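You operate a simulated robot arm through the tools that you are given. There is no shell and no other tool. Be economical: measure what you need, move in short steps, check, and stop when the job is done.

You run a simulated two-armed robot. Do the job below in one go: nothing can be reset, and whatever is moved stays where it is left.

TASK
Pick up the oolong tea basket from the brewing table with one hand, pass it to the other hand and put it on the drainboard. Set down upright: tea basket.

It is judged by the outcome, as a careful person would: the job done as asked, and still so three seconds after it is handed in. It fails if anything else is knocked over, pushed out of place, dropped, spilled or broken.

THE ROBOT
Two 7-joint arms with three-finger grippers on one trunk, on a base that drives. Base frame: it is fixed to the floor where the robot stands at the start and does not move with it; the origin is under the middle of the robot, x ahead of it, y to its left, z up; the surface under the hand at the start is at about z = 880. Units: mm, degrees, N and s.
The left shoulder is at the start at [70, 146, 1262], the right one opposite. With the tool pointing down near the work surface each hand reaches from about 260 to 680 mm from the robot's upright axis, wherever it stands, measured 20 degrees to its own side. Places, roughly: drainboard [-1000, -1600, 900]. Payload 2.2 kg a hand.
The tool frame of a hand sits at the grasp point between the pads (the TCP): z along the fingers, y along the line on which they close. The tips reach 28 mm beyond it. Largest opening 102 mm; the body of the gripper starts 71 mm behind the TCP.
Orientation is that of the tool frame in the base frame, as [roll, pitch, yaw] about the fixed x, y, z axes, in that order (R = Rz(yaw) Ry(pitch) Rx(roll)). With the fingers straight down and closing along the base's y, the tool's x points along the base's -x, its y along +y and its z along -z.

THE INTERFACE
- The arms move only by the tool arm_command. It takes "left_targets", "right_targets" or both (then of equal length, played together; a hand with none holds still); each is text: rows parted by semicolons, each of 7 numbers parted by spaces: the shift along the base's x, y, z in units of 400 mm (1.0 is 400 mm), then the turn, a rotation vector about the base's x, y, z in units of 180 degrees (1.0 is 180 degrees), then the gripper command, from -1 (fully open) to 1 (shut), values between in proportion. In form: dx dy dz ax ay az hand; .... A call has 1 to 20 rows; each row is the pose to reach, as a shift and turn from the pose commanded when the call began. A call with a number of a shift or a turn outside -1 to 1 is refused whole. Each row takes 0.2 s and may step no farther than 50 mm and 8.6 degrees from the row before; otherwise, or with a gripper value out of range, the whole call is refused. Where a pose cannot be reached the arm comes as near as it can. A force on the tool above 40 N (or 10 N above the force at the start of the call, whichever is more), or a blocked arm, ends the call early, and 0.2 s more pass. Each finger halts on what it meets, pressing with about 32 N; the grip force reading is that of the motor and also rises with nothing between the fingers. The clock runs only during rows and for 0.2 s after the last one: add rows that repeat a pose to give the fingers time. It gives the time, the measured TCP pose, the force on the tool (base axes), the opening and the grip force at its end, in the units of the frame above (readings bear some noise), with the torque about the TCP (base axes, N m) and any sound that the robot's microphone picked up.
- Cameras (640 x 400 px; columns grow to the right, rows downward): "scene" is now at [136.4, -3.5, 1473.3]; the picture's right is [0.04, -1.00, 0.00], its down [-0.71, -0.03, -0.70] and it looks along [0.70, 0.03, -0.71] (base axes); focal length 251 px, centre (320, 200). "left" rides on the left gripper at [72, 38, -86] in its tool frame; the picture's right is [-0.47, 0.89, 0.00], its down [-0.60, -0.32, -0.73] and it looks along [-0.65, -0.34, 0.68] (tool axes); focal length 256 px, centre (320, 200). "right" rides on the right gripper at [69, 44, -86] in its tool frame; the picture's right is [-0.53, 0.85, 0.00], its down [-0.58, -0.36, -0.73] and it looks along [-0.62, -0.39, 0.68] (tool axes); focal length 256 px, centre (320, 200). There is no depth. A picture from a camera that has moved, and an enlarged one, comes with that camera's place and axes in the base frame and with its lens. The place of the scene camera against the robot may be out by one fixed shift of up to 12 mm in any direction.
- get_image(camera): a new picture of that camera. No time passes.
- raise_lower(by): slides the trunk up (or, below 0, down) by that many mm; the arms and the scene camera ride with it, the base frame stays. It gives what a move gives, with no picture.
- roll_base(legs): drives the robot by 1 to 6 legs, each [ahead, left, turn to the left] in mm, mm and degrees, along the robot's own axes; the way and the turn of a leg run together, so that a leg with both is an arc; at most 1500 mm and 180 degrees a leg. The arms and the cameras ride along, it lands a little off, and it stops where it bumps. It gives what a move gives.
- pan_tilt(pan, tilt): turns the head with the scene camera to pan (to the left, within 86 degrees either way) and tilt (down, from -29 to 69), counted from straight ahead of the robot. It gives what a move gives.
- zoom(camera, box): a new picture of the part [left, top, right, bottom] of that camera's present view, enlarged. No time passes.
- hand_in(): hands the job in; it is judged then, once.

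Work in short steps. Places have to be worked out from the pictures, the camera data and where the tool is seen: move nearer, look again, correct. Check each grasp and each placing, and mend what went wrong. You have 120 turns and 92 pictures in all, those below and enlarged ones among them. Open the grippers and draw the arms clear of the work before you hand the job in, unless the task says otherwise; then end with one line.

The tools are called after "Call:" as a command line: name --argument value ..., lists and objects as JSON in quotes. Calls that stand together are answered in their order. arm_command: Moves the arms, as the interface text tells. Its arguments: {"type":"object","properties":{"left_targets":{"type":"string"},"right_targets":{"type":"string"}},"required":[]} The other tools are called the same way: raise_lower (by) slides the trunk up or down; roll_base (legs) drives the base; pan_tilt (pan, tilt) turns the head that bears the scene camera; get_image (camera) takes a picture; zoom (camera, box) takes an enlarged picture of a part of a camera's view; hand_in () hands the job in.

At the start:

```text
t: 0.0
left_tool_pos: [534.6, 205.0, 1149.2]
left_ee_rot: [180.0, 0.0, -180.0]
left_contact_force: [-0.3, -0.1, 0.7]
left_wrist_torque: [0.0, -0.02, -0.01]
left_finger_gap: 102.2
left_grasp_force: 0.1
right_tool_pos: [523.1, -231.5, 1210.6]
right_ee_rot: [-179.9, -0.1, -180.0]
right_contact_force: [-0.7, -0.3, 0.2]
right_wrist_torque: [0.04, 0.01, 0.04]
right_finger_gap: 102.0
right_grasp_force: 0.1
trunk travel left (down, up): [-800.0, 140.0]
robot x, y, heading: [-2.3, -2.5, 0.0]
head pan, tilt: [2.5, 45.5]
```

scene: 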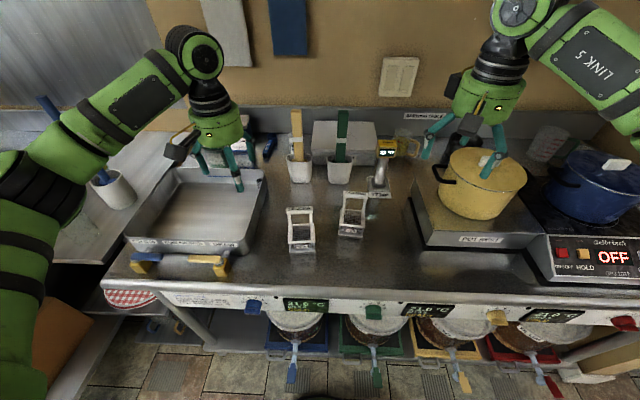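
right: 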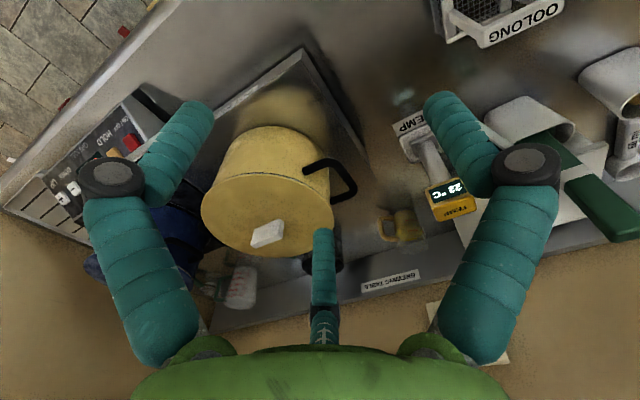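
left: 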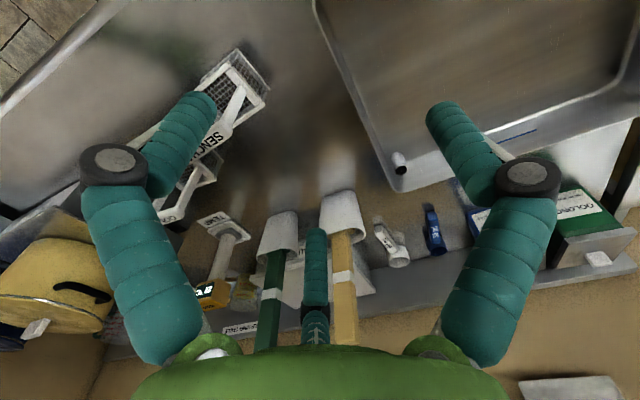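

Two baskets stand on the table. The right one at about (352,215) seems to be oolong, so I zoom in to check the labels and geometry.

Call:
zoom --camera "scene" --box '[270, 170, 400, 260]'

Call:
zoom --camera "right" --box '[400, 0, 640, 150]'

```text
4.44 times, centred on (335, 215) of scene
camera zoom: at [136.4, -3.5, 1473.3], right [0.04, -1.0, 0.0], down [-0.71, -0.03, -0.7], along [0.7, 0.03, -0.71], focal length 1116 px, centre (253, 133)
```

zoom: 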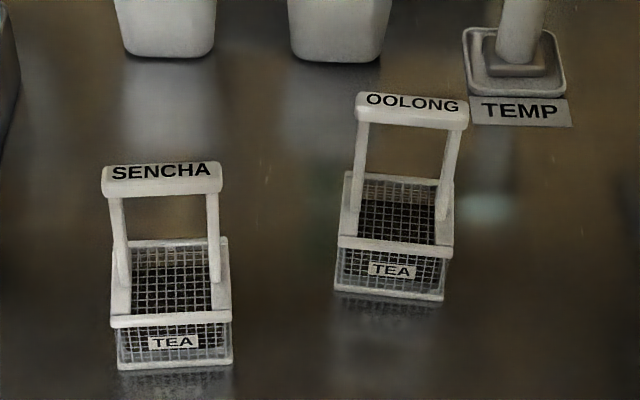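

```text
2.67 times, centred on (520, 75) of right
camera zoom: at [453.4, -190.8, 1297.4], right [0.53, 0.85, 0.0], down [0.58, -0.36, 0.73], along [0.62, -0.39, -0.68], focal length 683 px, centre (-213, 533)
```

zoom: 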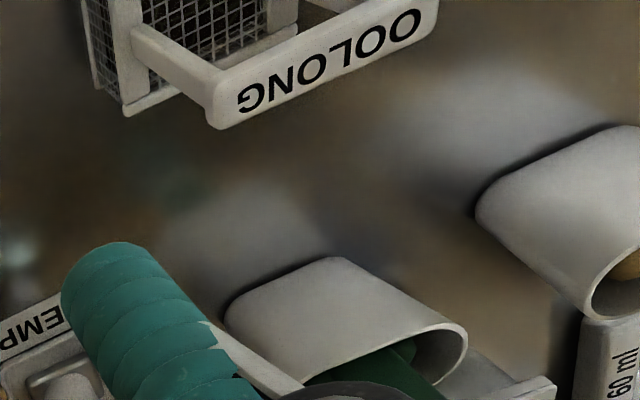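

Oolong is the right-hand basket. Triangulating gives its handle bar at about (592,-74), top at z≈1039, about 62 mm long in y and yawed about -4°. The plan is for the right hand to take the right half of the bar, tilted 30° outward and closing along x, so the left hand can later take the left half. First I turn and shift the right hand well above the bar.

Call:
arm_command --right_targets "0.014 0.025 -0.008 0.0104 -0.0112 0.0388 -1;0.028 0.05 -0.017 0.0208 -0.0223 0.0777 -1;0.042 0.076 -0.025 0.0312 -0.0335 0.1165 -1;0.056 0.101 -0.033 0.0416 -0.0446 0.1553 -1;0.07 0.126 -0.042 0.052 -0.0558 0.1942 -1;0.084 0.151 -0.05 0.0624 -0.067 0.233 -1;0.098 0.176 -0.058 0.0728 -0.0781 0.2718 -1;0.112 0.202 -0.067 0.0832 -0.0893 0.3107 -1;0.126 0.227 -0.075 0.0936 -0.1004 0.3495 -1;0.14 0.252 -0.083 0.104 -0.1116 0.3883 -1;0.154 0.277 -0.092 0.1144 -0.1227 0.4272 -1;0.1675 0.3025 -0.1 0.1248 -0.1339 0.466 -1;0.1675 0.3025 -0.1 0.1248 -0.1339 0.466 -1"

Call:
get_image --camera "right"

Call:
get_image --camera "scene"

```text
t: 2.8
left_tool_pos: [536.9, 204.9, 1148.3]
left_ee_rot: [180.0, -0.1, -179.9]
left_contact_force: [0.8, 0.6, 0.0]
left_wrist_torque: [0.04, 0.03, 0.0]
left_finger_gap: 102.0
left_grasp_force: 0.1
right_tool_pos: [416.9, -10.9, 1168.4]
right_ee_rot: [-176.0, 29.7, -101.9]
right_contact_force: [0.3, 0.1, -0.1]
right_wrist_torque: [0.02, -0.02, 0.05]
right_finger_gap: 101.8
right_grasp_force: 0.1
right hand out of reach, approached as far as the arm can: row 6, 7, 8, 9, 10, 11, 12, 13
trunk travel left (down, up): [-800.0, 140.0]
robot x, y, heading: [0.7, -2.6, -0.1]
head pan, tilt: [2.5, 45.5]
```

```text
86 pictures are left
camera right: at [346.4, -102.7, 1206.6], right [-0.72, 0.66, 0.21], down [0.33, 0.06, 0.94], along [0.61, 0.75, -0.26], focal length 256 px, centre (320, 200)
```

right: 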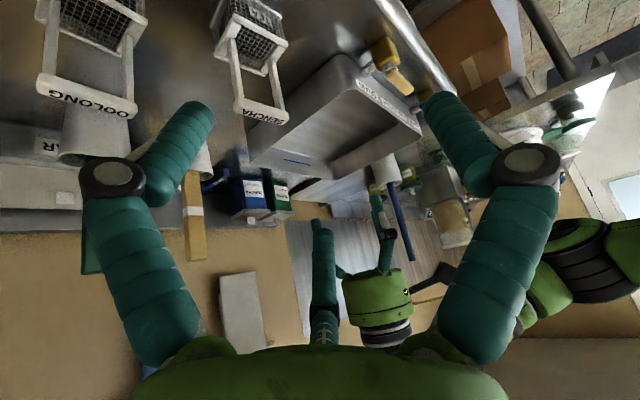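

```text
85 pictures are left
camera scene: at [138.5, -3.7, 1473.1], right [0.04, -1.0, 0.0], down [-0.71, -0.03, -0.7], along [0.7, 0.03, -0.71], focal length 251 px, centre (320, 200)
```

scene: 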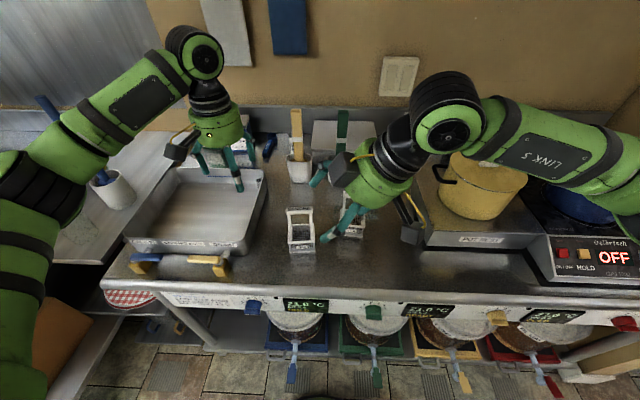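

The arm can't reach that pose: it stopped at x≈417, probably on a joint limit with the +90° yaw. I back out to the start pose and then test the opposite yaw.

Call:
arm_command --right_targets "-0.014 -0.025 0.008 -0.0104 0.0112 -0.0388 -1;-0.028 -0.05 0.017 -0.0208 0.0223 -0.0777 -1;-0.042 -0.076 0.025 -0.0312 0.0335 -0.1165 -1;-0.056 -0.101 0.033 -0.0416 0.0446 -0.1553 -1;-0.07 -0.126 0.042 -0.052 0.0558 -0.1942 -1;-0.084 -0.151 0.05 -0.0624 0.067 -0.233 -1;-0.098 -0.176 0.058 -0.0728 0.0781 -0.2718 -1;-0.112 -0.202 0.067 -0.0832 0.0893 -0.3107 -1;-0.126 -0.227 0.075 -0.0936 0.1004 -0.3495 -1;-0.14 -0.252 0.083 -0.104 0.1116 -0.3883 -1;-0.154 -0.277 0.092 -0.1144 0.1227 -0.4272 -1;-0.1675 -0.3025 0.1 -0.1248 0.1339 -0.466 -1;-0.1675 -0.3025 0.1 -0.1248 0.1339 -0.466 -1"

```text
t: 5.6
left_tool_pos: [533.9, 204.7, 1148.7]
left_ee_rot: [-180.0, 0.1, -179.9]
left_contact_force: [0.0, -0.5, 0.5]
left_wrist_torque: [0.01, 0.01, 0.04]
left_finger_gap: 101.9
left_grasp_force: 0.1
right_tool_pos: [346.5, -130.5, 1206.5]
right_ee_rot: [-172.0, -0.3, 173.0]
right_contact_force: [0.9, -0.5, -0.2]
right_wrist_torque: [0.01, -0.01, 0.0]
right_finger_gap: 102.0
right_grasp_force: 0.0
trunk travel left (down, up): [-800.0, 140.0]
robot x, y, heading: [-2.1, -2.0, -0.2]
head pan, tilt: [2.5, 45.5]
```

The right hand is near the start orientation again. I now try the opposite yaw (tool x toward +y), straight down, moving toward a spot over the basket at z≈1190.

Call:
arm_command --right_targets "0.0467 0.004 -0.003 0.003 -0.0028 -0.0402 -1;0.0933 0.008 -0.007 0.0059 -0.0056 -0.0804 -1;0.14 0.0125 -0.01 0.0089 -0.0084 -0.1206 -1;0.1867 0.0167 -0.013 0.0118 -0.0112 -0.1608 -1;0.2333 0.021 -0.017 0.0148 -0.014 -0.201 -1;0.28 0.025 -0.02 0.0178 -0.0169 -0.2413 -1;0.3267 0.029 -0.023 0.0207 -0.0197 -0.2815 -1;0.3733 0.033 -0.027 0.0237 -0.0225 -0.3217 -1;0.42 0.0375 -0.03 0.0266 -0.0253 -0.3619 -1;0.4667 0.042 -0.033 0.0296 -0.0281 -0.4021 -1;0.5133 0.046 -0.037 0.0325 -0.0309 -0.4423 -1;0.56 0.05 -0.04 0.0355 -0.0337 -0.4825 -1;0.56 0.05 -0.04 0.0355 -0.0337 -0.4825 -1"

Call:
get_image --camera "right"

Call:
get_image --camera "scene"

```text
t: 8.4
left_tool_pos: [533.8, 204.1, 1150.7]
left_ee_rot: [180.0, 0.0, -179.8]
left_contact_force: [-0.8, 0.0, 0.2]
left_wrist_torque: [-0.01, 0.01, 0.02]
left_finger_gap: 101.9
left_grasp_force: 0.0
right_tool_pos: [572.6, -109.1, 1189.6]
right_ee_rot: [-179.9, -1.1, 86.2]
right_contact_force: [0.2, 0.2, 0.4]
right_wrist_torque: [0.01, 0.01, 0.03]
right_finger_gap: 102.2
right_grasp_force: 0.0
trunk travel left (down, up): [-800.0, 140.0]
robot x, y, heading: [0.7, -2.1, -0.2]
head pan, tilt: [2.5, 45.5]
```

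```text
84 pictures are left
camera right: at [620.4, -46.4, 1276.9], right [0.81, -0.59, -0.01], down [-0.4, -0.56, 0.72], along [-0.43, -0.58, -0.69], focal length 256 px, centre (320, 200)
```

right: 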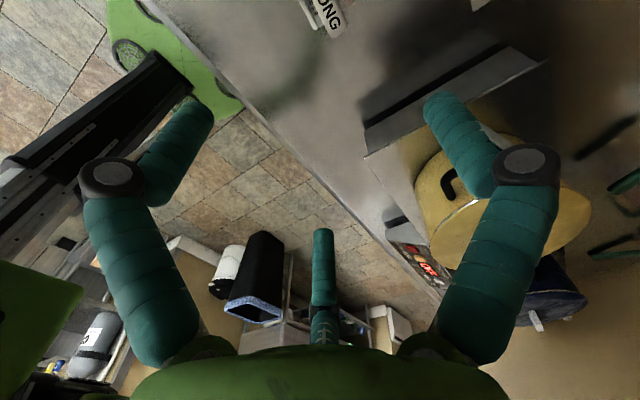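

```text
83 pictures are left
camera scene: at [136.1, -3.7, 1473.4], right [0.04, -1.0, 0.0], down [-0.71, -0.03, -0.7], along [0.7, 0.03, -0.71], focal length 251 px, centre (320, 200)
```

scene: 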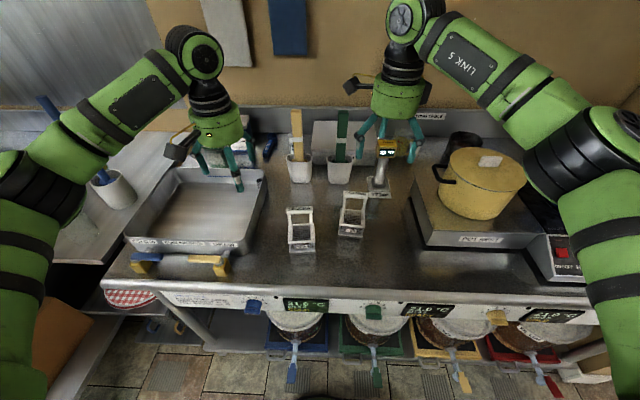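

That yaw works. New plan: the right hand, closing along y and pitched forward about 55°, picks the basket by the two handle posts from the front. The left hand then takes the top bar from above, closing along x, and sets it down. I rotate the right hand back to yaw ≈ -4° and draw it nearer.

Call:
arm_command --right_targets "-0.033 0 0 0 0 0.0455 -1;-0.066 0 0 0 0 0.0909 -1;-0.1 0 0 0 0 0.1364 -1;-0.133 0 0 0 0 0.1818 -1;-0.166 0 0 0 0 0.2273 -1;-0.2 0 0 0 0 0.2727 -1;-0.233 0 0 0 0 0.3182 -1;-0.266 0 0 0 0 0.3636 -1;-0.3 0 0 0 0 0.4091 -1;-0.333 0 0 0 0 0.4545 -1;-0.366 0 0 0 0 0.5 -1;-0.366 0 0 0 0 0.5 -1"

```text
t: 11.0
left_tool_pos: [534.5, 204.6, 1148.3]
left_ee_rot: [-180.0, 0.0, -179.8]
left_contact_force: [0.1, 0.0, 0.1]
left_wrist_torque: [-0.04, 0.01, 0.03]
left_finger_gap: 102.2
left_grasp_force: 0.1
right_tool_pos: [425.0, -110.1, 1190.0]
right_ee_rot: [-179.8, -1.1, 176.4]
right_contact_force: [1.4, 0.5, -0.6]
right_wrist_torque: [0.04, -0.01, 0.03]
right_finger_gap: 101.9
right_grasp_force: 0.0
trunk travel left (down, up): [-800.0, 140.0]
robot x, y, heading: [0.0, -2.5, 0.2]
head pan, tilt: [2.5, 45.5]
```

Now I pitch the hand forward by 55° and line it up in front of the basket.

Call:
arm_command --right_targets "0.005 0.01 -0.025 -0.0024 -0.0381 0 -1;0.01 0.02 -0.05 -0.0048 -0.0763 0 -1;0.015 0.03 -0.075 -0.0071 -0.1144 0 -1;0.02 0.04 -0.1 -0.0095 -0.1525 0 -1;0.025 0.05 -0.125 -0.0119 -0.1906 0 -1;0.03 0.06 -0.15 -0.0143 -0.2288 0 -1;0.035 0.07 -0.175 -0.0166 -0.2669 0 -1;0.04 0.08 -0.2 -0.019 -0.305 0 -1;0.04 0.08 -0.2 -0.019 -0.305 0 -1"

Call:
get_image --camera "right"

Call:
get_image --camera "scene"

```text
t: 13.0
left_tool_pos: [534.9, 204.9, 1148.5]
left_ee_rot: [179.9, 0.0, -180.0]
left_contact_force: [0.4, -0.5, -0.6]
left_wrist_torque: [-0.02, -0.01, -0.01]
left_finger_gap: 101.8
left_grasp_force: 0.1
right_tool_pos: [441.0, -76.0, 1110.6]
right_ee_rot: [180.0, 53.9, 176.1]
right_contact_force: [-0.5, 0.1, 0.1]
right_wrist_torque: [-0.02, -0.01, 0.0]
right_finger_gap: 101.8
right_grasp_force: 0.1
trunk travel left (down, up): [-800.0, 140.0]
robot x, y, heading: [2.3, -0.4, 0.2]
head pan, tilt: [2.5, 45.5]
```

```text
82 pictures are left
camera right: at [333.4, -28.0, 1105.7], right [0.37, 0.82, 0.43], down [-0.28, -0.35, 0.9], along [0.89, -0.45, 0.1], focal length 256 px, centre (320, 200)
```

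right: 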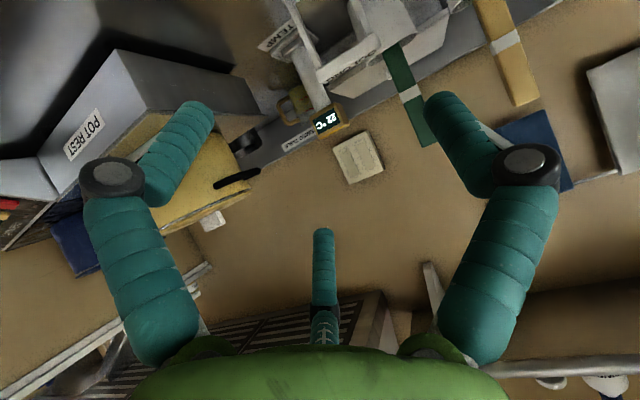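

```text
81 pictures are left
camera scene: at [136.3, -3.7, 1473.3], right [0.04, -1.0, 0.0], down [-0.71, -0.03, -0.7], along [0.7, 0.03, -0.71], focal length 251 px, centre (320, 200)
```

scene: 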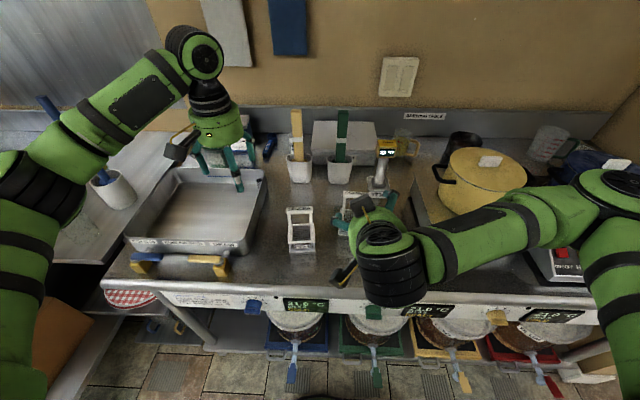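

The pitched pose is reachable. I move to about 100 mm short of the posts along the approach axis and look.

Call:
arm_command --right_targets "0.06 0 -0.065 0 0 0 -1;0.12 0.002 -0.13 0 0 0 -1;0.1825 0.003 -0.195 0 0 0 -1;0.1825 0.003 -0.195 0 0 0 -1"

Call:
get_image --camera "right"

Call:
zoom --camera "scene" --box '[270, 130, 430, 250]'

Call:
get_image --camera "left"

```text
t: 14.0
left_tool_pos: [533.9, 204.8, 1151.0]
left_ee_rot: [180.0, 0.0, -179.9]
left_contact_force: [0.0, -1.3, -0.2]
left_wrist_torque: [-0.01, -0.07, 0.02]
left_finger_gap: 102.2
left_grasp_force: 0.1
right_tool_pos: [512.4, -76.7, 1031.8]
right_ee_rot: [180.0, 53.8, 176.2]
right_contact_force: [0.0, 0.8, 0.0]
right_wrist_torque: [0.01, -0.02, 0.03]
right_finger_gap: 101.7
right_grasp_force: 0.0
trunk travel left (down, up): [-800.0, 140.0]
robot x, y, heading: [1.9, 0.1, 0.2]
head pan, tilt: [2.5, 45.5]
```

```text
80 pictures are left
camera right: at [404.8, -28.0, 1027.1], right [0.37, 0.82, 0.43], down [-0.28, -0.35, 0.9], along [0.89, -0.45, 0.1], focal length 256 px, centre (320, 200)
```

right: 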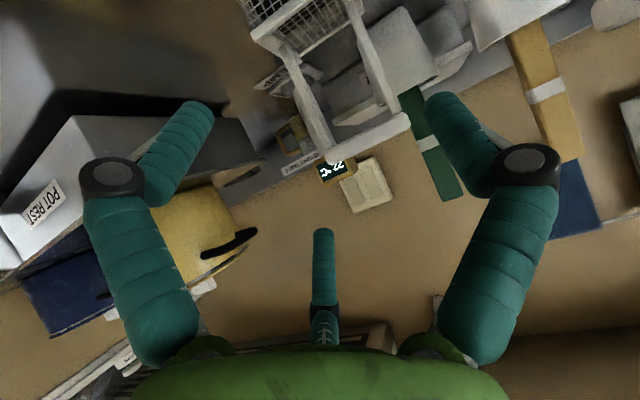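

```text
3.33 times, centred on (350, 190) of scene
camera zoom: at [136.0, -3.6, 1473.4], right [0.04, -1.0, 0.0], down [-0.71, -0.03, -0.7], along [0.7, 0.03, -0.71], focal length 837 px, centre (220, 233)
```

zoom: 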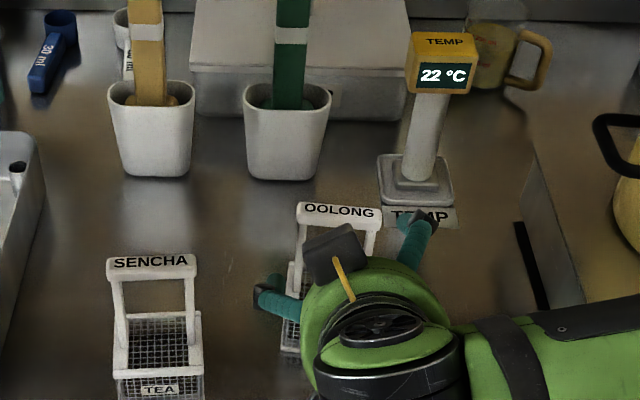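

```text
78 pictures are left
camera left: at [463.4, 242.7, 1235.9], right [0.46, 0.89, 0.0], down [0.6, -0.32, 0.73], along [0.65, -0.34, -0.68], focal length 256 px, centre (320, 200)
```

left: 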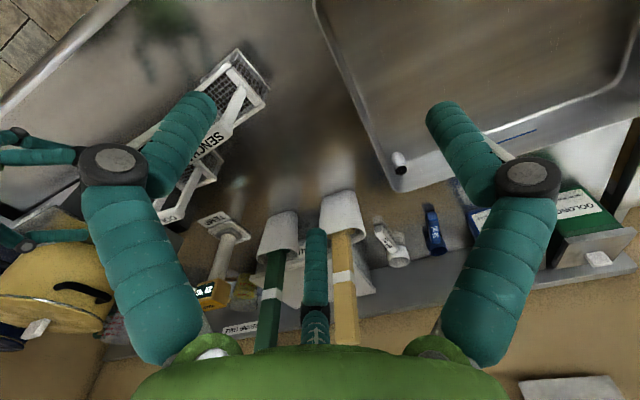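

The hand-camera view agrees with the bar at x≈590, y from -43 to -105. I advance straight to the post grasp point at (592,-75,975) and check before closing.

Call:
arm_command --right_targets "0.067 0.002 -0.0475 0 0 0 -1;0.133 0.003 -0.095 0 0 0 -1;0.2 0.005 -0.1425 0 0 0 -1;0.2 0.005 -0.1425 0 0 0 -1"

Call:
get_image --camera "right"

Call:
zoom --camera "scene" --box '[270, 130, 430, 250]'

```text
t: 15.0
left_tool_pos: [535.5, 204.4, 1149.2]
left_ee_rot: [180.0, 0.0, -179.9]
left_contact_force: [-0.3, 0.4, -0.9]
left_wrist_torque: [0.0, -0.02, 0.02]
left_finger_gap: 102.1
left_grasp_force: 0.0
right_tool_pos: [592.9, -79.5, 974.4]
right_ee_rot: [180.0, 53.9, 176.2]
right_contact_force: [0.5, 0.2, 0.6]
right_wrist_torque: [-0.01, -0.02, -0.02]
right_finger_gap: 102.2
right_grasp_force: 0.0
trunk travel left (down, up): [-800.0, 140.0]
robot x, y, heading: [2.8, -1.8, 0.2]
head pan, tilt: [2.5, 45.5]
```

```text
77 pictures are left
camera right: at [485.5, -30.5, 969.0], right [0.37, 0.82, 0.43], down [-0.27, -0.35, 0.9], along [0.89, -0.45, 0.1], focal length 256 px, centre (320, 200)
```

right: 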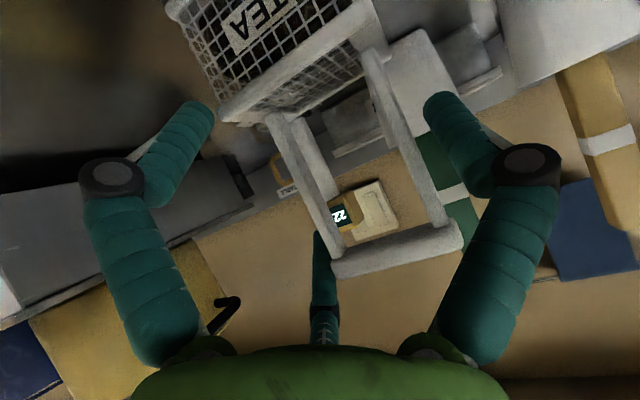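

```text
3.33 times, centred on (350, 190) of scene
camera zoom: at [136.3, -3.7, 1473.3], right [0.04, -1.0, 0.0], down [-0.71, -0.03, -0.7], along [0.7, 0.03, -0.71], focal length 837 px, centre (220, 233)
```

zoom: 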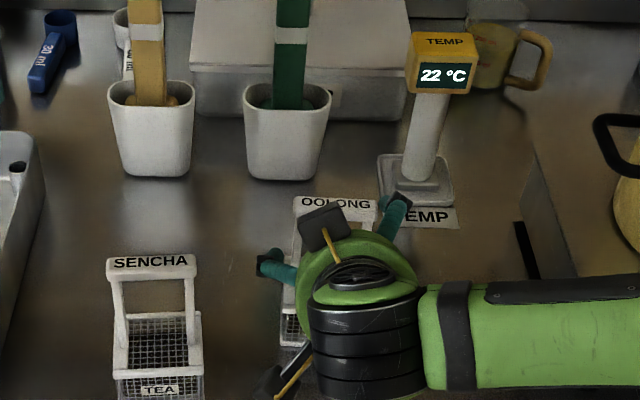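

The OOLONG bar seems to have shifted by a few mm between pictures, so something on the gripper may be touching it. I zoom in on the free left gripper to learn its shape.

Call:
zoom --camera "scene" --box '[150, 80, 280, 200]'

Call:
zoom --camera "left" --box '[0, 80, 240, 240]'

Call:
zoom --camera "right" --box '[180, 180, 480, 400]'

```text
3.33 times, centred on (215, 140) of scene
camera zoom: at [136.3, -3.7, 1473.3], right [0.04, -1.0, 0.0], down [-0.71, -0.03, -0.7], along [0.7, 0.03, -0.71], focal length 837 px, centre (670, 400)
```

zoom: 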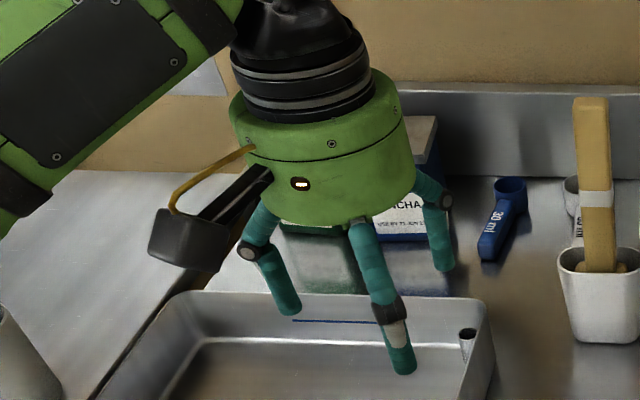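

```text
2.50 times, centred on (120, 160) of left
camera zoom: at [463.7, 242.7, 1235.8], right [0.46, 0.89, 0.0], down [0.6, -0.32, 0.73], along [0.65, -0.34, -0.68], focal length 640 px, centre (820, 300)
```

zoom: 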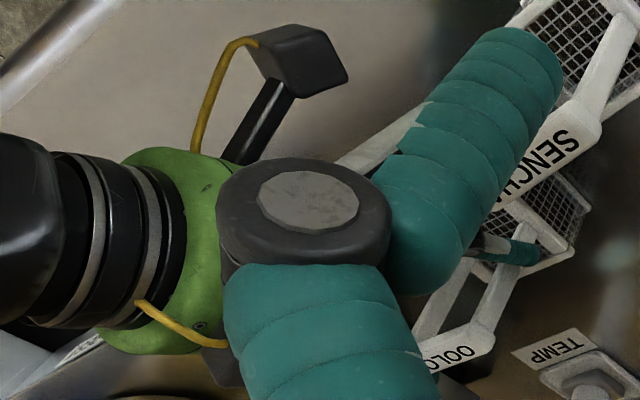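

```text
1.82 times, centred on (330, 290) of right
camera zoom: at [485.5, -30.5, 969.0], right [0.37, 0.82, 0.43], down [-0.27, -0.35, 0.9], along [0.89, -0.45, 0.1], focal length 465 px, centre (302, 36)
```

zoom: 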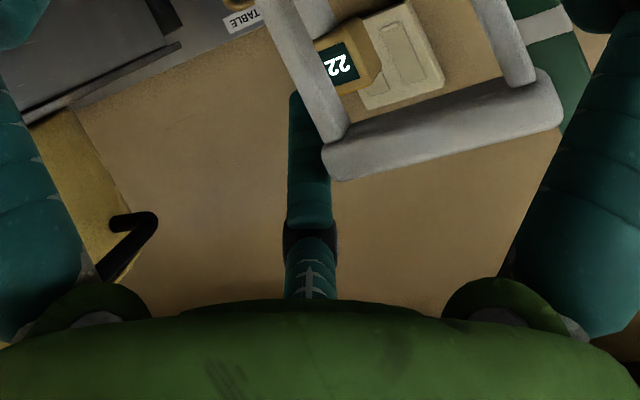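

The gripper looks like three fingers at 120°, and the extra finger probably nudged the bar. Before going on I close the free left gripper partway to see how the fingers actually move.

Call:
arm_command --left_targets "0 0 0 0 0 0 0.5;0 0 0 0 0 0 0.5;0 0 0 0 0 0 0.5"

Call:
zoom --camera "scene" --box '[150, 80, 280, 200]'

Call:
get_image --camera "left"

```text
t: 15.8
left_tool_pos: [534.8, 204.7, 1149.5]
left_ee_rot: [-180.0, 0.0, -179.9]
left_contact_force: [0.0, 0.1, -0.8]
left_wrist_torque: [-0.01, -0.01, 0.01]
left_finger_gap: 25.5
left_grasp_force: 0.1
right_tool_pos: [593.4, -77.9, 974.2]
right_ee_rot: [179.8, 53.9, 176.0]
right_contact_force: [0.1, -0.7, 0.5]
right_wrist_torque: [-0.02, 0.04, -0.02]
right_finger_gap: 102.0
right_grasp_force: 0.1
trunk travel left (down, up): [-800.0, 140.0]
robot x, y, heading: [0.2, 0.8, 0.3]
head pan, tilt: [2.5, 45.5]
```

```text
3.33 times, centred on (215, 140) of scene
camera zoom: at [136.3, -3.5, 1473.3], right [0.04, -1.0, 0.0], down [-0.71, -0.03, -0.7], along [0.7, 0.03, -0.71], focal length 837 px, centre (670, 400)
```

zoom: 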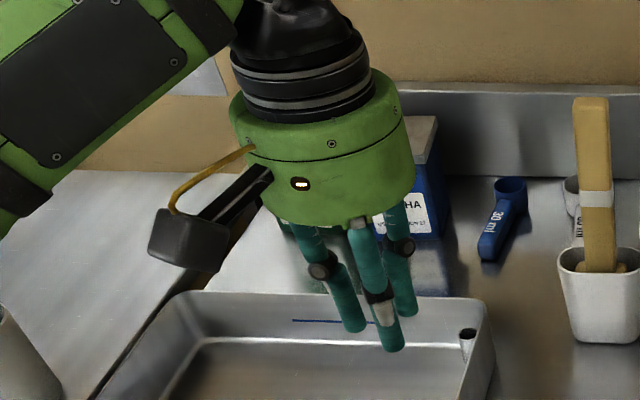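

```text
71 pictures are left
camera left: at [463.7, 242.8, 1235.8], right [0.46, 0.89, 0.0], down [0.6, -0.32, 0.73], along [0.65, -0.34, -0.68], focal length 256 px, centre (320, 200)
```

left: 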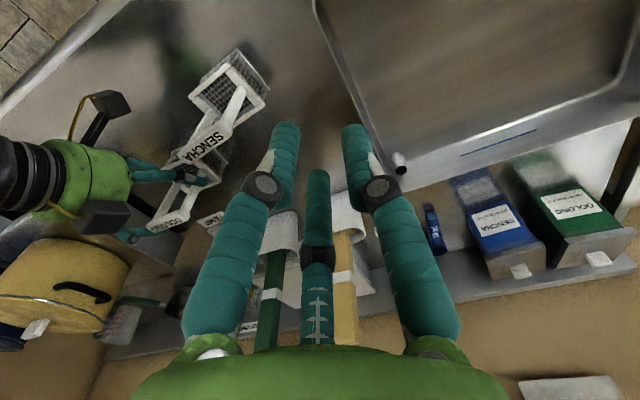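

All three fingers close radially, so gripping the two posts won't work, and the lower-right finger probably nudged the box corner back by about 6 mm. New plan: the right hand takes the top bar from above, closing along x; in the air the left hand takes a post from the front. First I retreat straight back along the tool axis, easing slightly to the right.

Call:
arm_command --right_targets "-0.02 -0.004 0.0146 0 0 0 -1;-0.05 -0.01 0.0364 0 0 0 -1;-0.1 -0.012 0.073 0 0 0 -1;-0.16 -0.012 0.116 0 0 0 -1;-0.25 -0.012 0.182 0 0 0 -1;-0.25 -0.012 0.182 0 0 0 -1" --left_targets "0 0 0 0 0 0 -1;0 0 0 0 0 0 -1;0 0 0 0 0 0 -1;0 0 0 0 0 0 -1;0 0 0 0 0 0 -1;0 0 0 0 0 0 -1"

Call:
zoom --camera "scene" --box '[270, 130, 430, 250]'

Call:
get_image --camera "right"

```text
t: 17.2
left_tool_pos: [535.7, 204.5, 1148.9]
left_ee_rot: [-180.0, 0.0, -180.0]
left_contact_force: [0.1, -0.1, 0.1]
left_wrist_torque: [0.0, -0.01, 0.03]
left_finger_gap: 101.8
left_grasp_force: 0.2
right_tool_pos: [492.3, -81.0, 1050.0]
right_ee_rot: [179.9, 53.8, 176.1]
right_contact_force: [0.6, -0.3, 0.9]
right_wrist_torque: [0.02, 0.03, 0.0]
right_finger_gap: 102.0
right_grasp_force: 0.0
trunk travel left (down, up): [-800.0, 140.0]
robot x, y, heading: [-2.9, 1.7, -0.1]
head pan, tilt: [2.5, 45.5]
```

```text
3.33 times, centred on (350, 190) of scene
camera zoom: at [137.0, -3.6, 1473.3], right [0.04, -1.0, 0.0], down [-0.71, -0.03, -0.7], along [0.7, 0.03, -0.71], focal length 837 px, centre (220, 233)
```

zoom: 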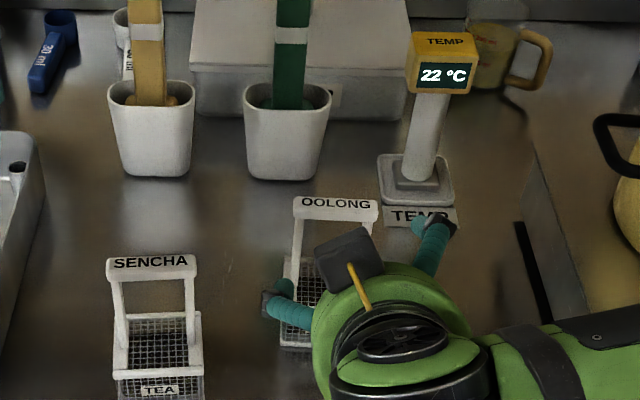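

```text
69 pictures are left
camera right: at [385.2, -32.5, 1044.6], right [0.37, 0.82, 0.43], down [-0.28, -0.35, 0.9], along [0.89, -0.45, 0.1], focal length 256 px, centre (320, 200)
```

right: 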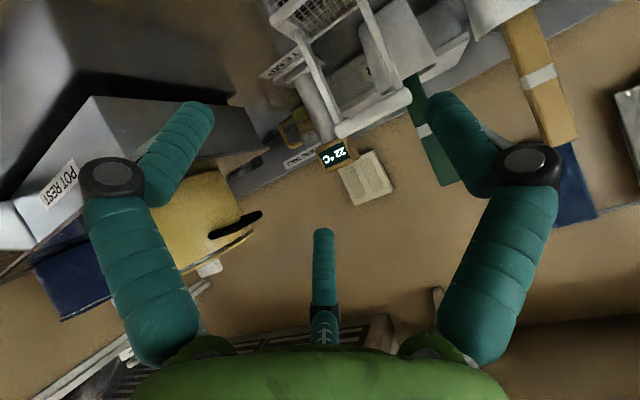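

The basket is still upright and only nudged back slightly. I raise the right hand and bring it back to vertical.

Call:
arm_command --right_targets "-0.005 0 0.06 0.0025 0.0374 0 -1;-0.01 0 0.12 0.005 0.0748 0 -1;-0.015 0 0.18 0.0075 0.1122 0 -1;-0.02 0 0.24 0.01 0.1496 0 -1;-0.02 0 0.3 0.0125 0.187 0 -1;-0.02 0 0.34 0.015 0.2244 0 -1;-0.02 0 0.36 0.0175 0.2618 0 -1;-0.02 0 0.36 0.02 0.299 0 -1"

Call:
arm_command --right_targets "0.02 0.002 0 0 0 -0.0455 -1;0.04 0.005 0 0 0 -0.0909 -1;0.06 0.007 0 0 0 -0.1364 -1;0.08 0.01 0 0 0 -0.1818 -1;0.1 0.012 0 0 0 -0.2273 -1;0.12 0.014 0 0 0 -0.2727 -1;0.14 0.016 0 0 0 -0.3182 -1;0.16 0.018 0 0 0 -0.3636 -1;0.18 0.02 0 0 0 -0.4091 -1;0.2 0.022 0 0 0 -0.4545 -1;0.22 0.025 0 0 0 -0.49 -1;0.24 0.025 0 0 0 -0.49 -1;0.24 0.025 0 0 0 -0.49 -1"

Call:
get_image --camera "scene"

Call:
get_image --camera "left"

```text
t: 19.0
left_tool_pos: [535.8, 204.3, 1148.8]
left_ee_rot: [180.0, -0.1, -179.9]
left_contact_force: [0.4, -0.2, -0.8]
left_wrist_torque: [0.01, 0.02, -0.05]
left_finger_gap: 102.1
left_grasp_force: 0.1
right_tool_pos: [487.3, -79.9, 1189.3]
right_ee_rot: [180.0, -0.2, 176.2]
right_contact_force: [-0.1, -0.3, -0.5]
right_wrist_torque: [0.0, 0.01, 0.01]
right_finger_gap: 102.1
right_grasp_force: 0.1
trunk travel left (down, up): [-800.0, 140.0]
robot x, y, heading: [0.0, 1.9, 0.1]
head pan, tilt: [2.5, 45.5]
```

```text
t: 21.8
left_tool_pos: [534.9, 203.9, 1150.0]
left_ee_rot: [-179.9, 0.0, -179.9]
left_contact_force: [-0.4, -0.2, 0.0]
left_wrist_torque: [0.0, 0.01, -0.01]
left_finger_gap: 101.9
left_grasp_force: 0.1
right_tool_pos: [582.7, -67.7, 1191.5]
right_ee_rot: [179.9, 0.0, 87.9]
right_contact_force: [-0.2, -1.0, 0.6]
right_wrist_torque: [-0.01, -0.01, 0.0]
right_finger_gap: 102.0
right_grasp_force: 0.1
trunk travel left (down, up): [-800.0, 140.0]
robot x, y, heading: [0.4, 1.6, 0.1]
head pan, tilt: [2.5, 45.5]
```

```text
68 pictures are left
camera scene: at [136.2, -3.7, 1473.3], right [0.04, -1.0, 0.0], down [-0.71, -0.03, -0.7], along [0.7, 0.03, -0.71], focal length 251 px, centre (320, 200)
```

scene: 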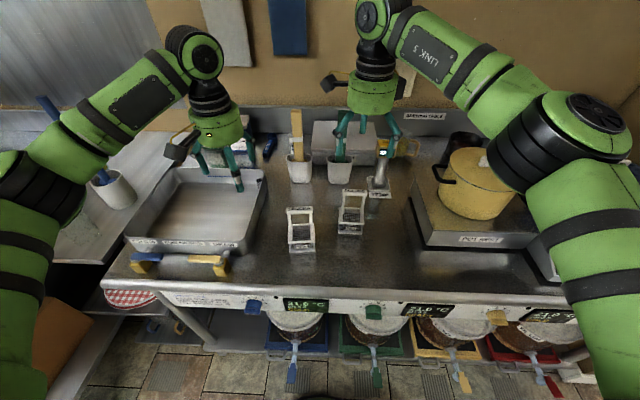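

```text
67 pictures are left
camera left: at [463.6, 242.7, 1235.9], right [0.46, 0.89, 0.0], down [0.6, -0.32, 0.73], along [0.65, -0.34, -0.68], focal length 256 px, centre (320, 200)
```

left: 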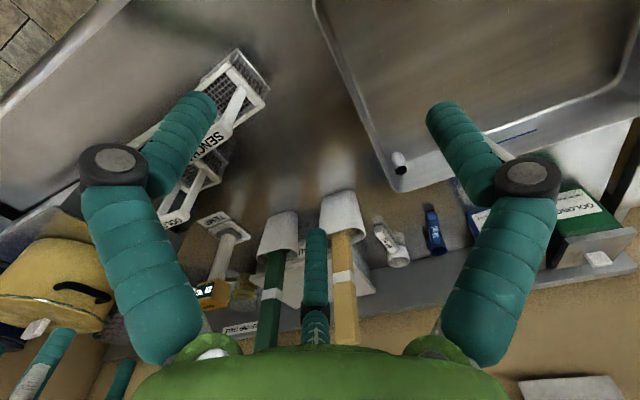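

The right hand is vertical at yaw 88. I zoom in to measure the bar's new position.

Call:
zoom --camera "scene" --box '[320, 180, 400, 240]'

Call:
zoom --camera "left" --box '[140, 120, 260, 240]'

```text
6.67 times, centred on (360, 210) of scene
camera zoom: at [136.2, -3.7, 1473.3], right [0.04, -1.0, 0.0], down [-0.71, -0.03, -0.7], along [0.7, 0.03, -0.71], focal length 1673 px, centre (53, 133)
```

zoom: 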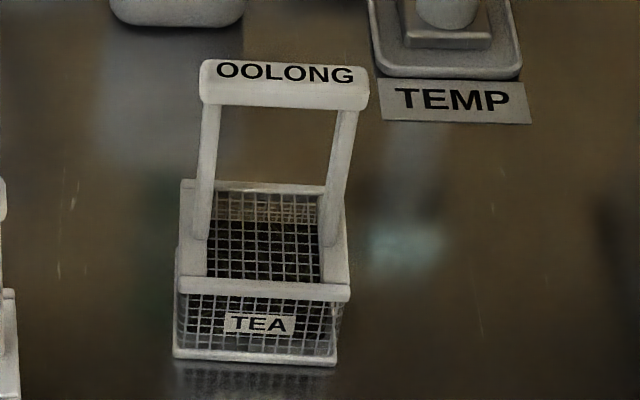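

```text
3.33 times, centred on (200, 180) of left
camera zoom: at [463.6, 242.7, 1235.9], right [0.46, 0.89, 0.0], down [0.6, -0.32, 0.73], along [0.65, -0.34, -0.68], focal length 853 px, centre (720, 267)
```

zoom: 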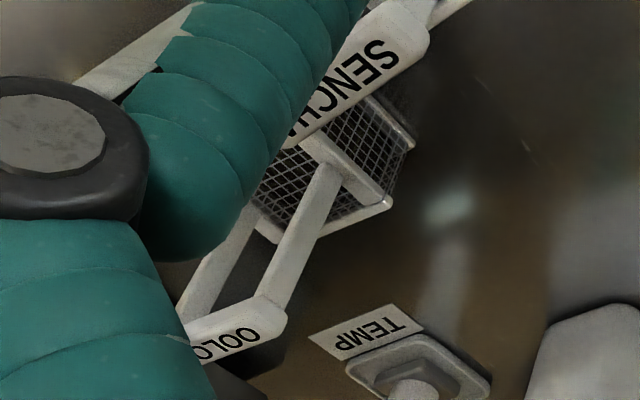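

Estimates of the bar's height and x disagree by a couple of cm, so I servo with the right wrist camera instead, where the TCP shows at about (318,185). I move above the bar at z≈1100 and look.

Call:
arm_command --right_targets "0.018 -0.005 -0.08 0 0 0 -1;0.036 -0.01 -0.16 0 0 0 -1;0.0535 -0.0155 -0.2275 0 0 0 -1;0.0535 -0.0155 -0.2275 0 0 0 -1"

Call:
get_image --camera "right"

Call:
zoom --camera "scene" --box '[290, 130, 430, 250]'

```text
t: 22.8
left_tool_pos: [533.9, 204.1, 1150.1]
left_ee_rot: [-179.9, 0.0, -179.9]
left_contact_force: [0.8, -0.5, -0.8]
left_wrist_torque: [0.0, -0.02, -0.02]
left_finger_gap: 101.9
left_grasp_force: 0.1
right_tool_pos: [603.7, -73.3, 1098.0]
right_ee_rot: [179.9, 0.0, 88.1]
right_contact_force: [-0.2, -0.3, -0.2]
right_wrist_torque: [0.01, 0.01, 0.04]
right_finger_gap: 101.9
right_grasp_force: 0.0
trunk travel left (down, up): [-800.0, 140.0]
robot x, y, heading: [0.1, 1.8, 0.1]
head pan, tilt: [2.5, 45.5]
```

```text
64 pictures are left
camera right: at [649.5, -8.7, 1184.8], right [0.83, -0.56, 0.0], down [-0.39, -0.56, 0.73], along [-0.41, -0.6, -0.68], focal length 256 px, centre (320, 200)
```

right: 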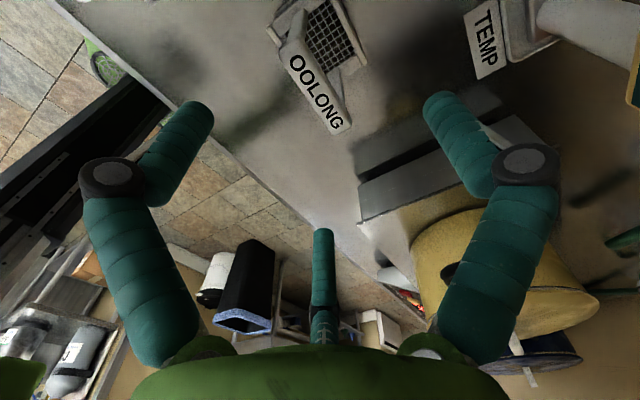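

```text
3.33 times, centred on (360, 190) of scene
camera zoom: at [136.1, -3.6, 1473.4], right [0.04, -1.0, 0.0], down [-0.71, -0.03, -0.7], along [0.7, 0.03, -0.71], focal length 837 px, centre (187, 233)
```

zoom: 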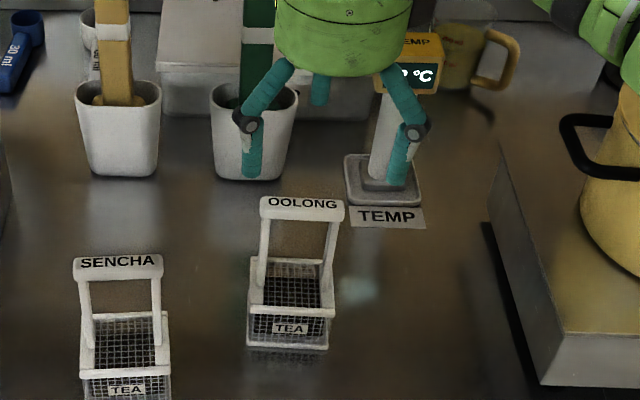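

The wrist camera puts the bar top at z≈1012, x≈606, y≈-73, with yaw matching the hand. I descend to z≈1045 and check the alignment.

Call:
arm_command --right_targets "0.004 0 -0.07 0 0 0 -1;0.006 0 -0.1325 0 0 0 -1;0.006 0 -0.1325 0 0 0 -1"

Call:
get_image --camera "right"

```text
t: 23.6
left_tool_pos: [534.5, 205.6, 1149.9]
left_ee_rot: [-180.0, -0.1, -179.9]
left_contact_force: [0.4, 0.4, -0.5]
left_wrist_torque: [-0.01, -0.01, 0.03]
left_finger_gap: 102.0
left_grasp_force: 0.0
right_tool_pos: [605.3, -75.9, 1048.0]
right_ee_rot: [179.9, 0.0, 88.0]
right_contact_force: [-0.1, 0.2, -1.0]
right_wrist_torque: [0.04, -0.01, -0.02]
right_finger_gap: 101.9
right_grasp_force: 0.0
trunk travel left (down, up): [-800.0, 140.0]
robot x, y, heading: [-1.8, -2.6, 0.1]
head pan, tilt: [2.5, 45.5]
```

```text
62 pictures are left
camera right: at [650.4, -10.2, 1134.1], right [0.83, -0.56, 0.0], down [-0.39, -0.56, 0.73], along [-0.41, -0.6, -0.68], focal length 256 px, centre (320, 200)
```

right: 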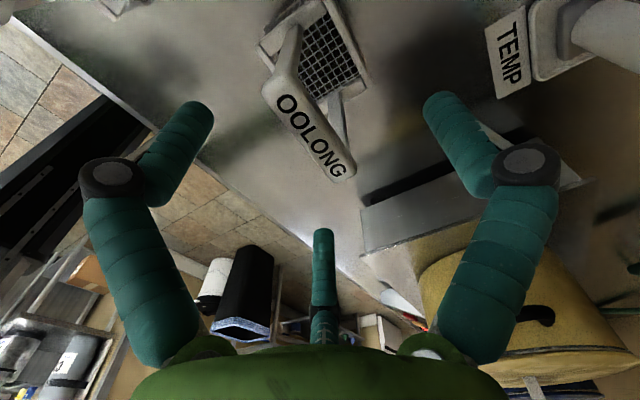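

The second view agrees: bar top ≈1015 at x 606, y ≈ -70. I descend to TCP z≈1011 and close.

Call:
arm_command --right_targets "0.002 0.006 -0.05 0 0 0 -1;0.002 0.01 -0.0925 0 0 0 -1;0.002 0.01 -0.0925 0 0 0 -0.5;0.002 0.01 -0.0925 0 0 0 0;0.002 0.01 -0.0925 0 0 0 0.5;0.002 0.01 -0.0925 0 0 0 1;0.002 0.01 -0.0925 0 0 0 1;0.002 0.01 -0.0925 0 0 0 1"

Call:
get_image --camera "right"

Call:
zoom --camera "scene" --box '[290, 130, 430, 250]'

```text
t: 25.4
left_tool_pos: [534.6, 205.6, 1149.0]
left_ee_rot: [-180.0, 0.0, -179.9]
left_contact_force: [-0.3, -0.9, -0.8]
left_wrist_torque: [0.01, 0.0, 0.01]
left_finger_gap: 102.1
left_grasp_force: 0.0
right_tool_pos: [606.6, -72.3, 1011.9]
right_ee_rot: [179.8, 0.0, 88.0]
right_contact_force: [0.9, 0.5, 0.5]
right_wrist_torque: [0.01, -0.06, -0.01]
right_finger_gap: 25.0
right_grasp_force: 31.4
trunk travel left (down, up): [-800.0, 140.0]
robot x, y, heading: [1.0, -1.0, 0.2]
head pan, tilt: [2.5, 45.5]
```

```text
61 pictures are left
camera right: at [652.4, -6.9, 1097.2], right [0.83, -0.56, 0.0], down [-0.39, -0.56, 0.73], along [-0.41, -0.6, -0.68], focal length 256 px, centre (320, 200)
```

right: 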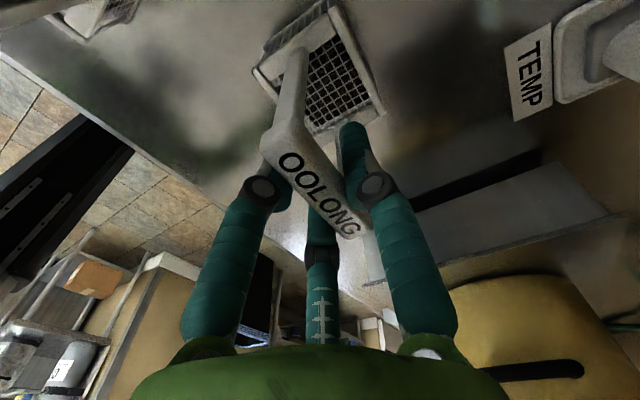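

```text
3.33 times, centred on (360, 190) of scene
camera zoom: at [136.6, -3.5, 1473.3], right [0.04, -1.0, 0.0], down [-0.71, -0.03, -0.7], along [0.7, 0.03, -0.71], focal length 837 px, centre (187, 233)
```

zoom: 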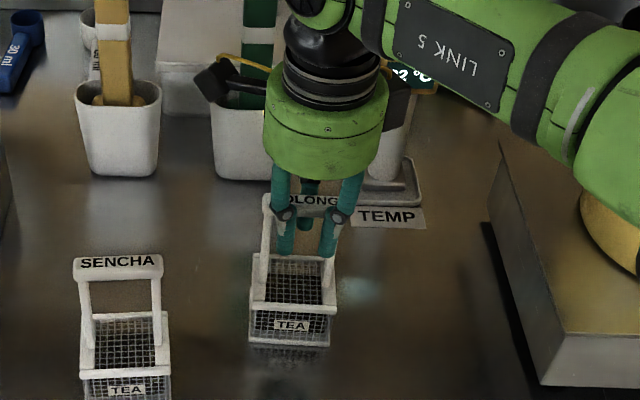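

The hand has gripped it (gap 25, 31 N). I lift straight up about 80 mm and check for slip or swing.

Call:
arm_command --right_targets "0 0 0.03 0 0 0 1;0 0 0.08 0 0 0 1;0 0 0.14 0 0 0 1;0 0 0.2 0 0 0 1;0 0 0.2 0 0 0 1"

Call:
get_image --camera "scene"

Call:
get_image --camera "left"

```text
t: 26.6
left_tool_pos: [536.2, 205.4, 1149.8]
left_ee_rot: [180.0, 0.0, -179.8]
left_contact_force: [-0.1, -0.1, 0.2]
left_wrist_torque: [-0.02, 0.01, -0.01]
left_finger_gap: 101.9
left_grasp_force: 0.0
right_tool_pos: [605.9, -69.4, 1091.9]
right_ee_rot: [180.0, 0.0, 88.0]
right_contact_force: [0.2, 0.6, -1.1]
right_wrist_torque: [-0.02, 0.0, -0.02]
right_finger_gap: 24.5
right_grasp_force: 32.3
trunk travel left (down, up): [-800.0, 140.0]
robot x, y, heading: [-0.7, 3.7, -0.1]
head pan, tilt: [2.5, 45.5]
```

```text
59 pictures are left
camera scene: at [136.8, -3.7, 1473.3], right [0.04, -1.0, 0.0], down [-0.71, -0.03, -0.7], along [0.7, 0.03, -0.71], focal length 251 px, centre (320, 200)
```

scene: 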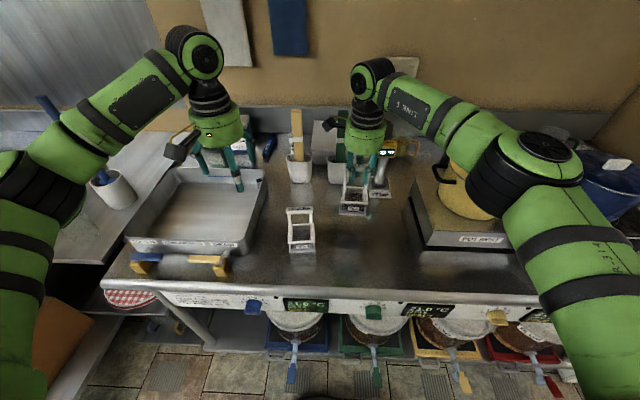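

```text
58 pictures are left
camera left: at [464.1, 242.7, 1235.6], right [0.46, 0.89, 0.0], down [0.6, -0.32, 0.73], along [0.65, -0.34, -0.68], focal length 256 px, centre (320, 200)
```

left: 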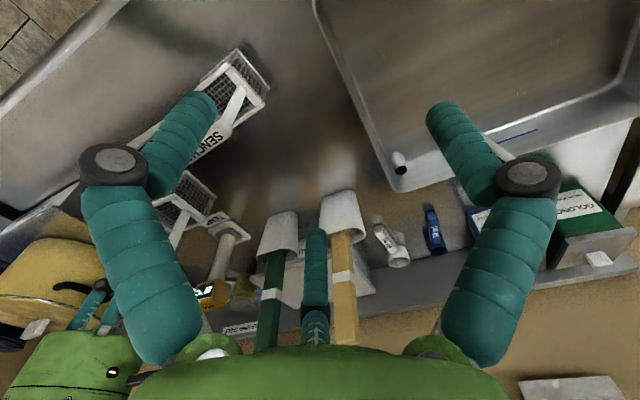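

The lift is secure and level. I bring the basket up and toward the robot to (540,-30,1200) for the handover.

Call:
arm_command --right_targets "0 0 0.06 0 0 0 1;-0.02 0.01 0.12 0 0 0 1;-0.06 0.03 0.18 0 0 0 1;-0.1 0.06 0.24 0 0 0 1;-0.14 0.09 0.27 0 0 0 1;-0.165 0.1 0.27 0 0 0 1;-0.165 0.1 0.27 0 0 0 1"

Call:
get_image --camera "scene"

Call:
get_image --camera "right"

```text
t: 28.2
left_tool_pos: [534.9, 204.5, 1148.6]
left_ee_rot: [-180.0, 0.1, -179.9]
left_contact_force: [0.5, -0.8, -0.7]
left_wrist_torque: [0.01, 0.02, 0.0]
left_finger_gap: 102.2
left_grasp_force: 0.0
right_tool_pos: [538.9, -30.1, 1201.4]
right_ee_rot: [179.9, 0.1, 87.8]
right_contact_force: [0.5, 0.5, -1.5]
right_wrist_torque: [0.0, 0.03, 0.02]
right_finger_gap: 24.6
right_grasp_force: 31.6
trunk travel left (down, up): [-800.0, 140.0]
robot x, y, heading: [1.6, -1.0, -0.0]
head pan, tilt: [2.5, 45.5]
```

```text
57 pictures are left
camera scene: at [136.7, -3.5, 1473.3], right [0.04, -1.0, 0.0], down [-0.71, -0.03, -0.7], along [0.7, 0.03, -0.71], focal length 251 px, centre (320, 200)
```

scene: 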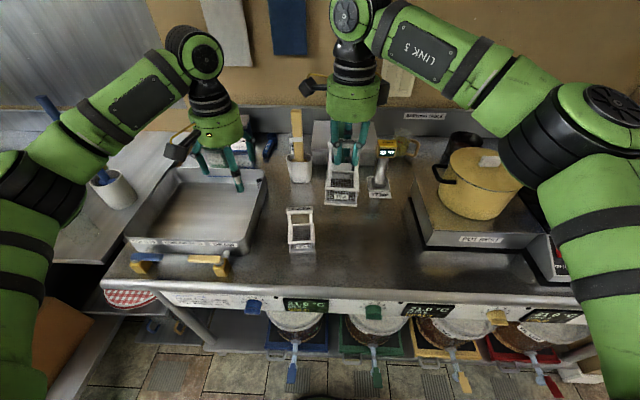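

```text
56 pictures are left
camera right: at [584.4, 34.4, 1286.9], right [0.83, -0.56, 0.0], down [-0.39, -0.56, 0.73], along [-0.41, -0.6, -0.68], focal length 256 px, centre (320, 200)
```

right: 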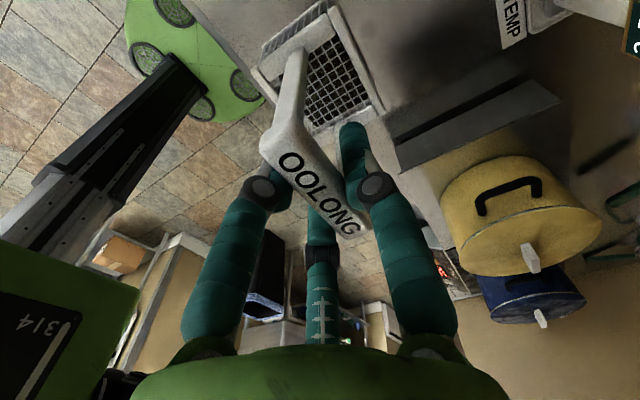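

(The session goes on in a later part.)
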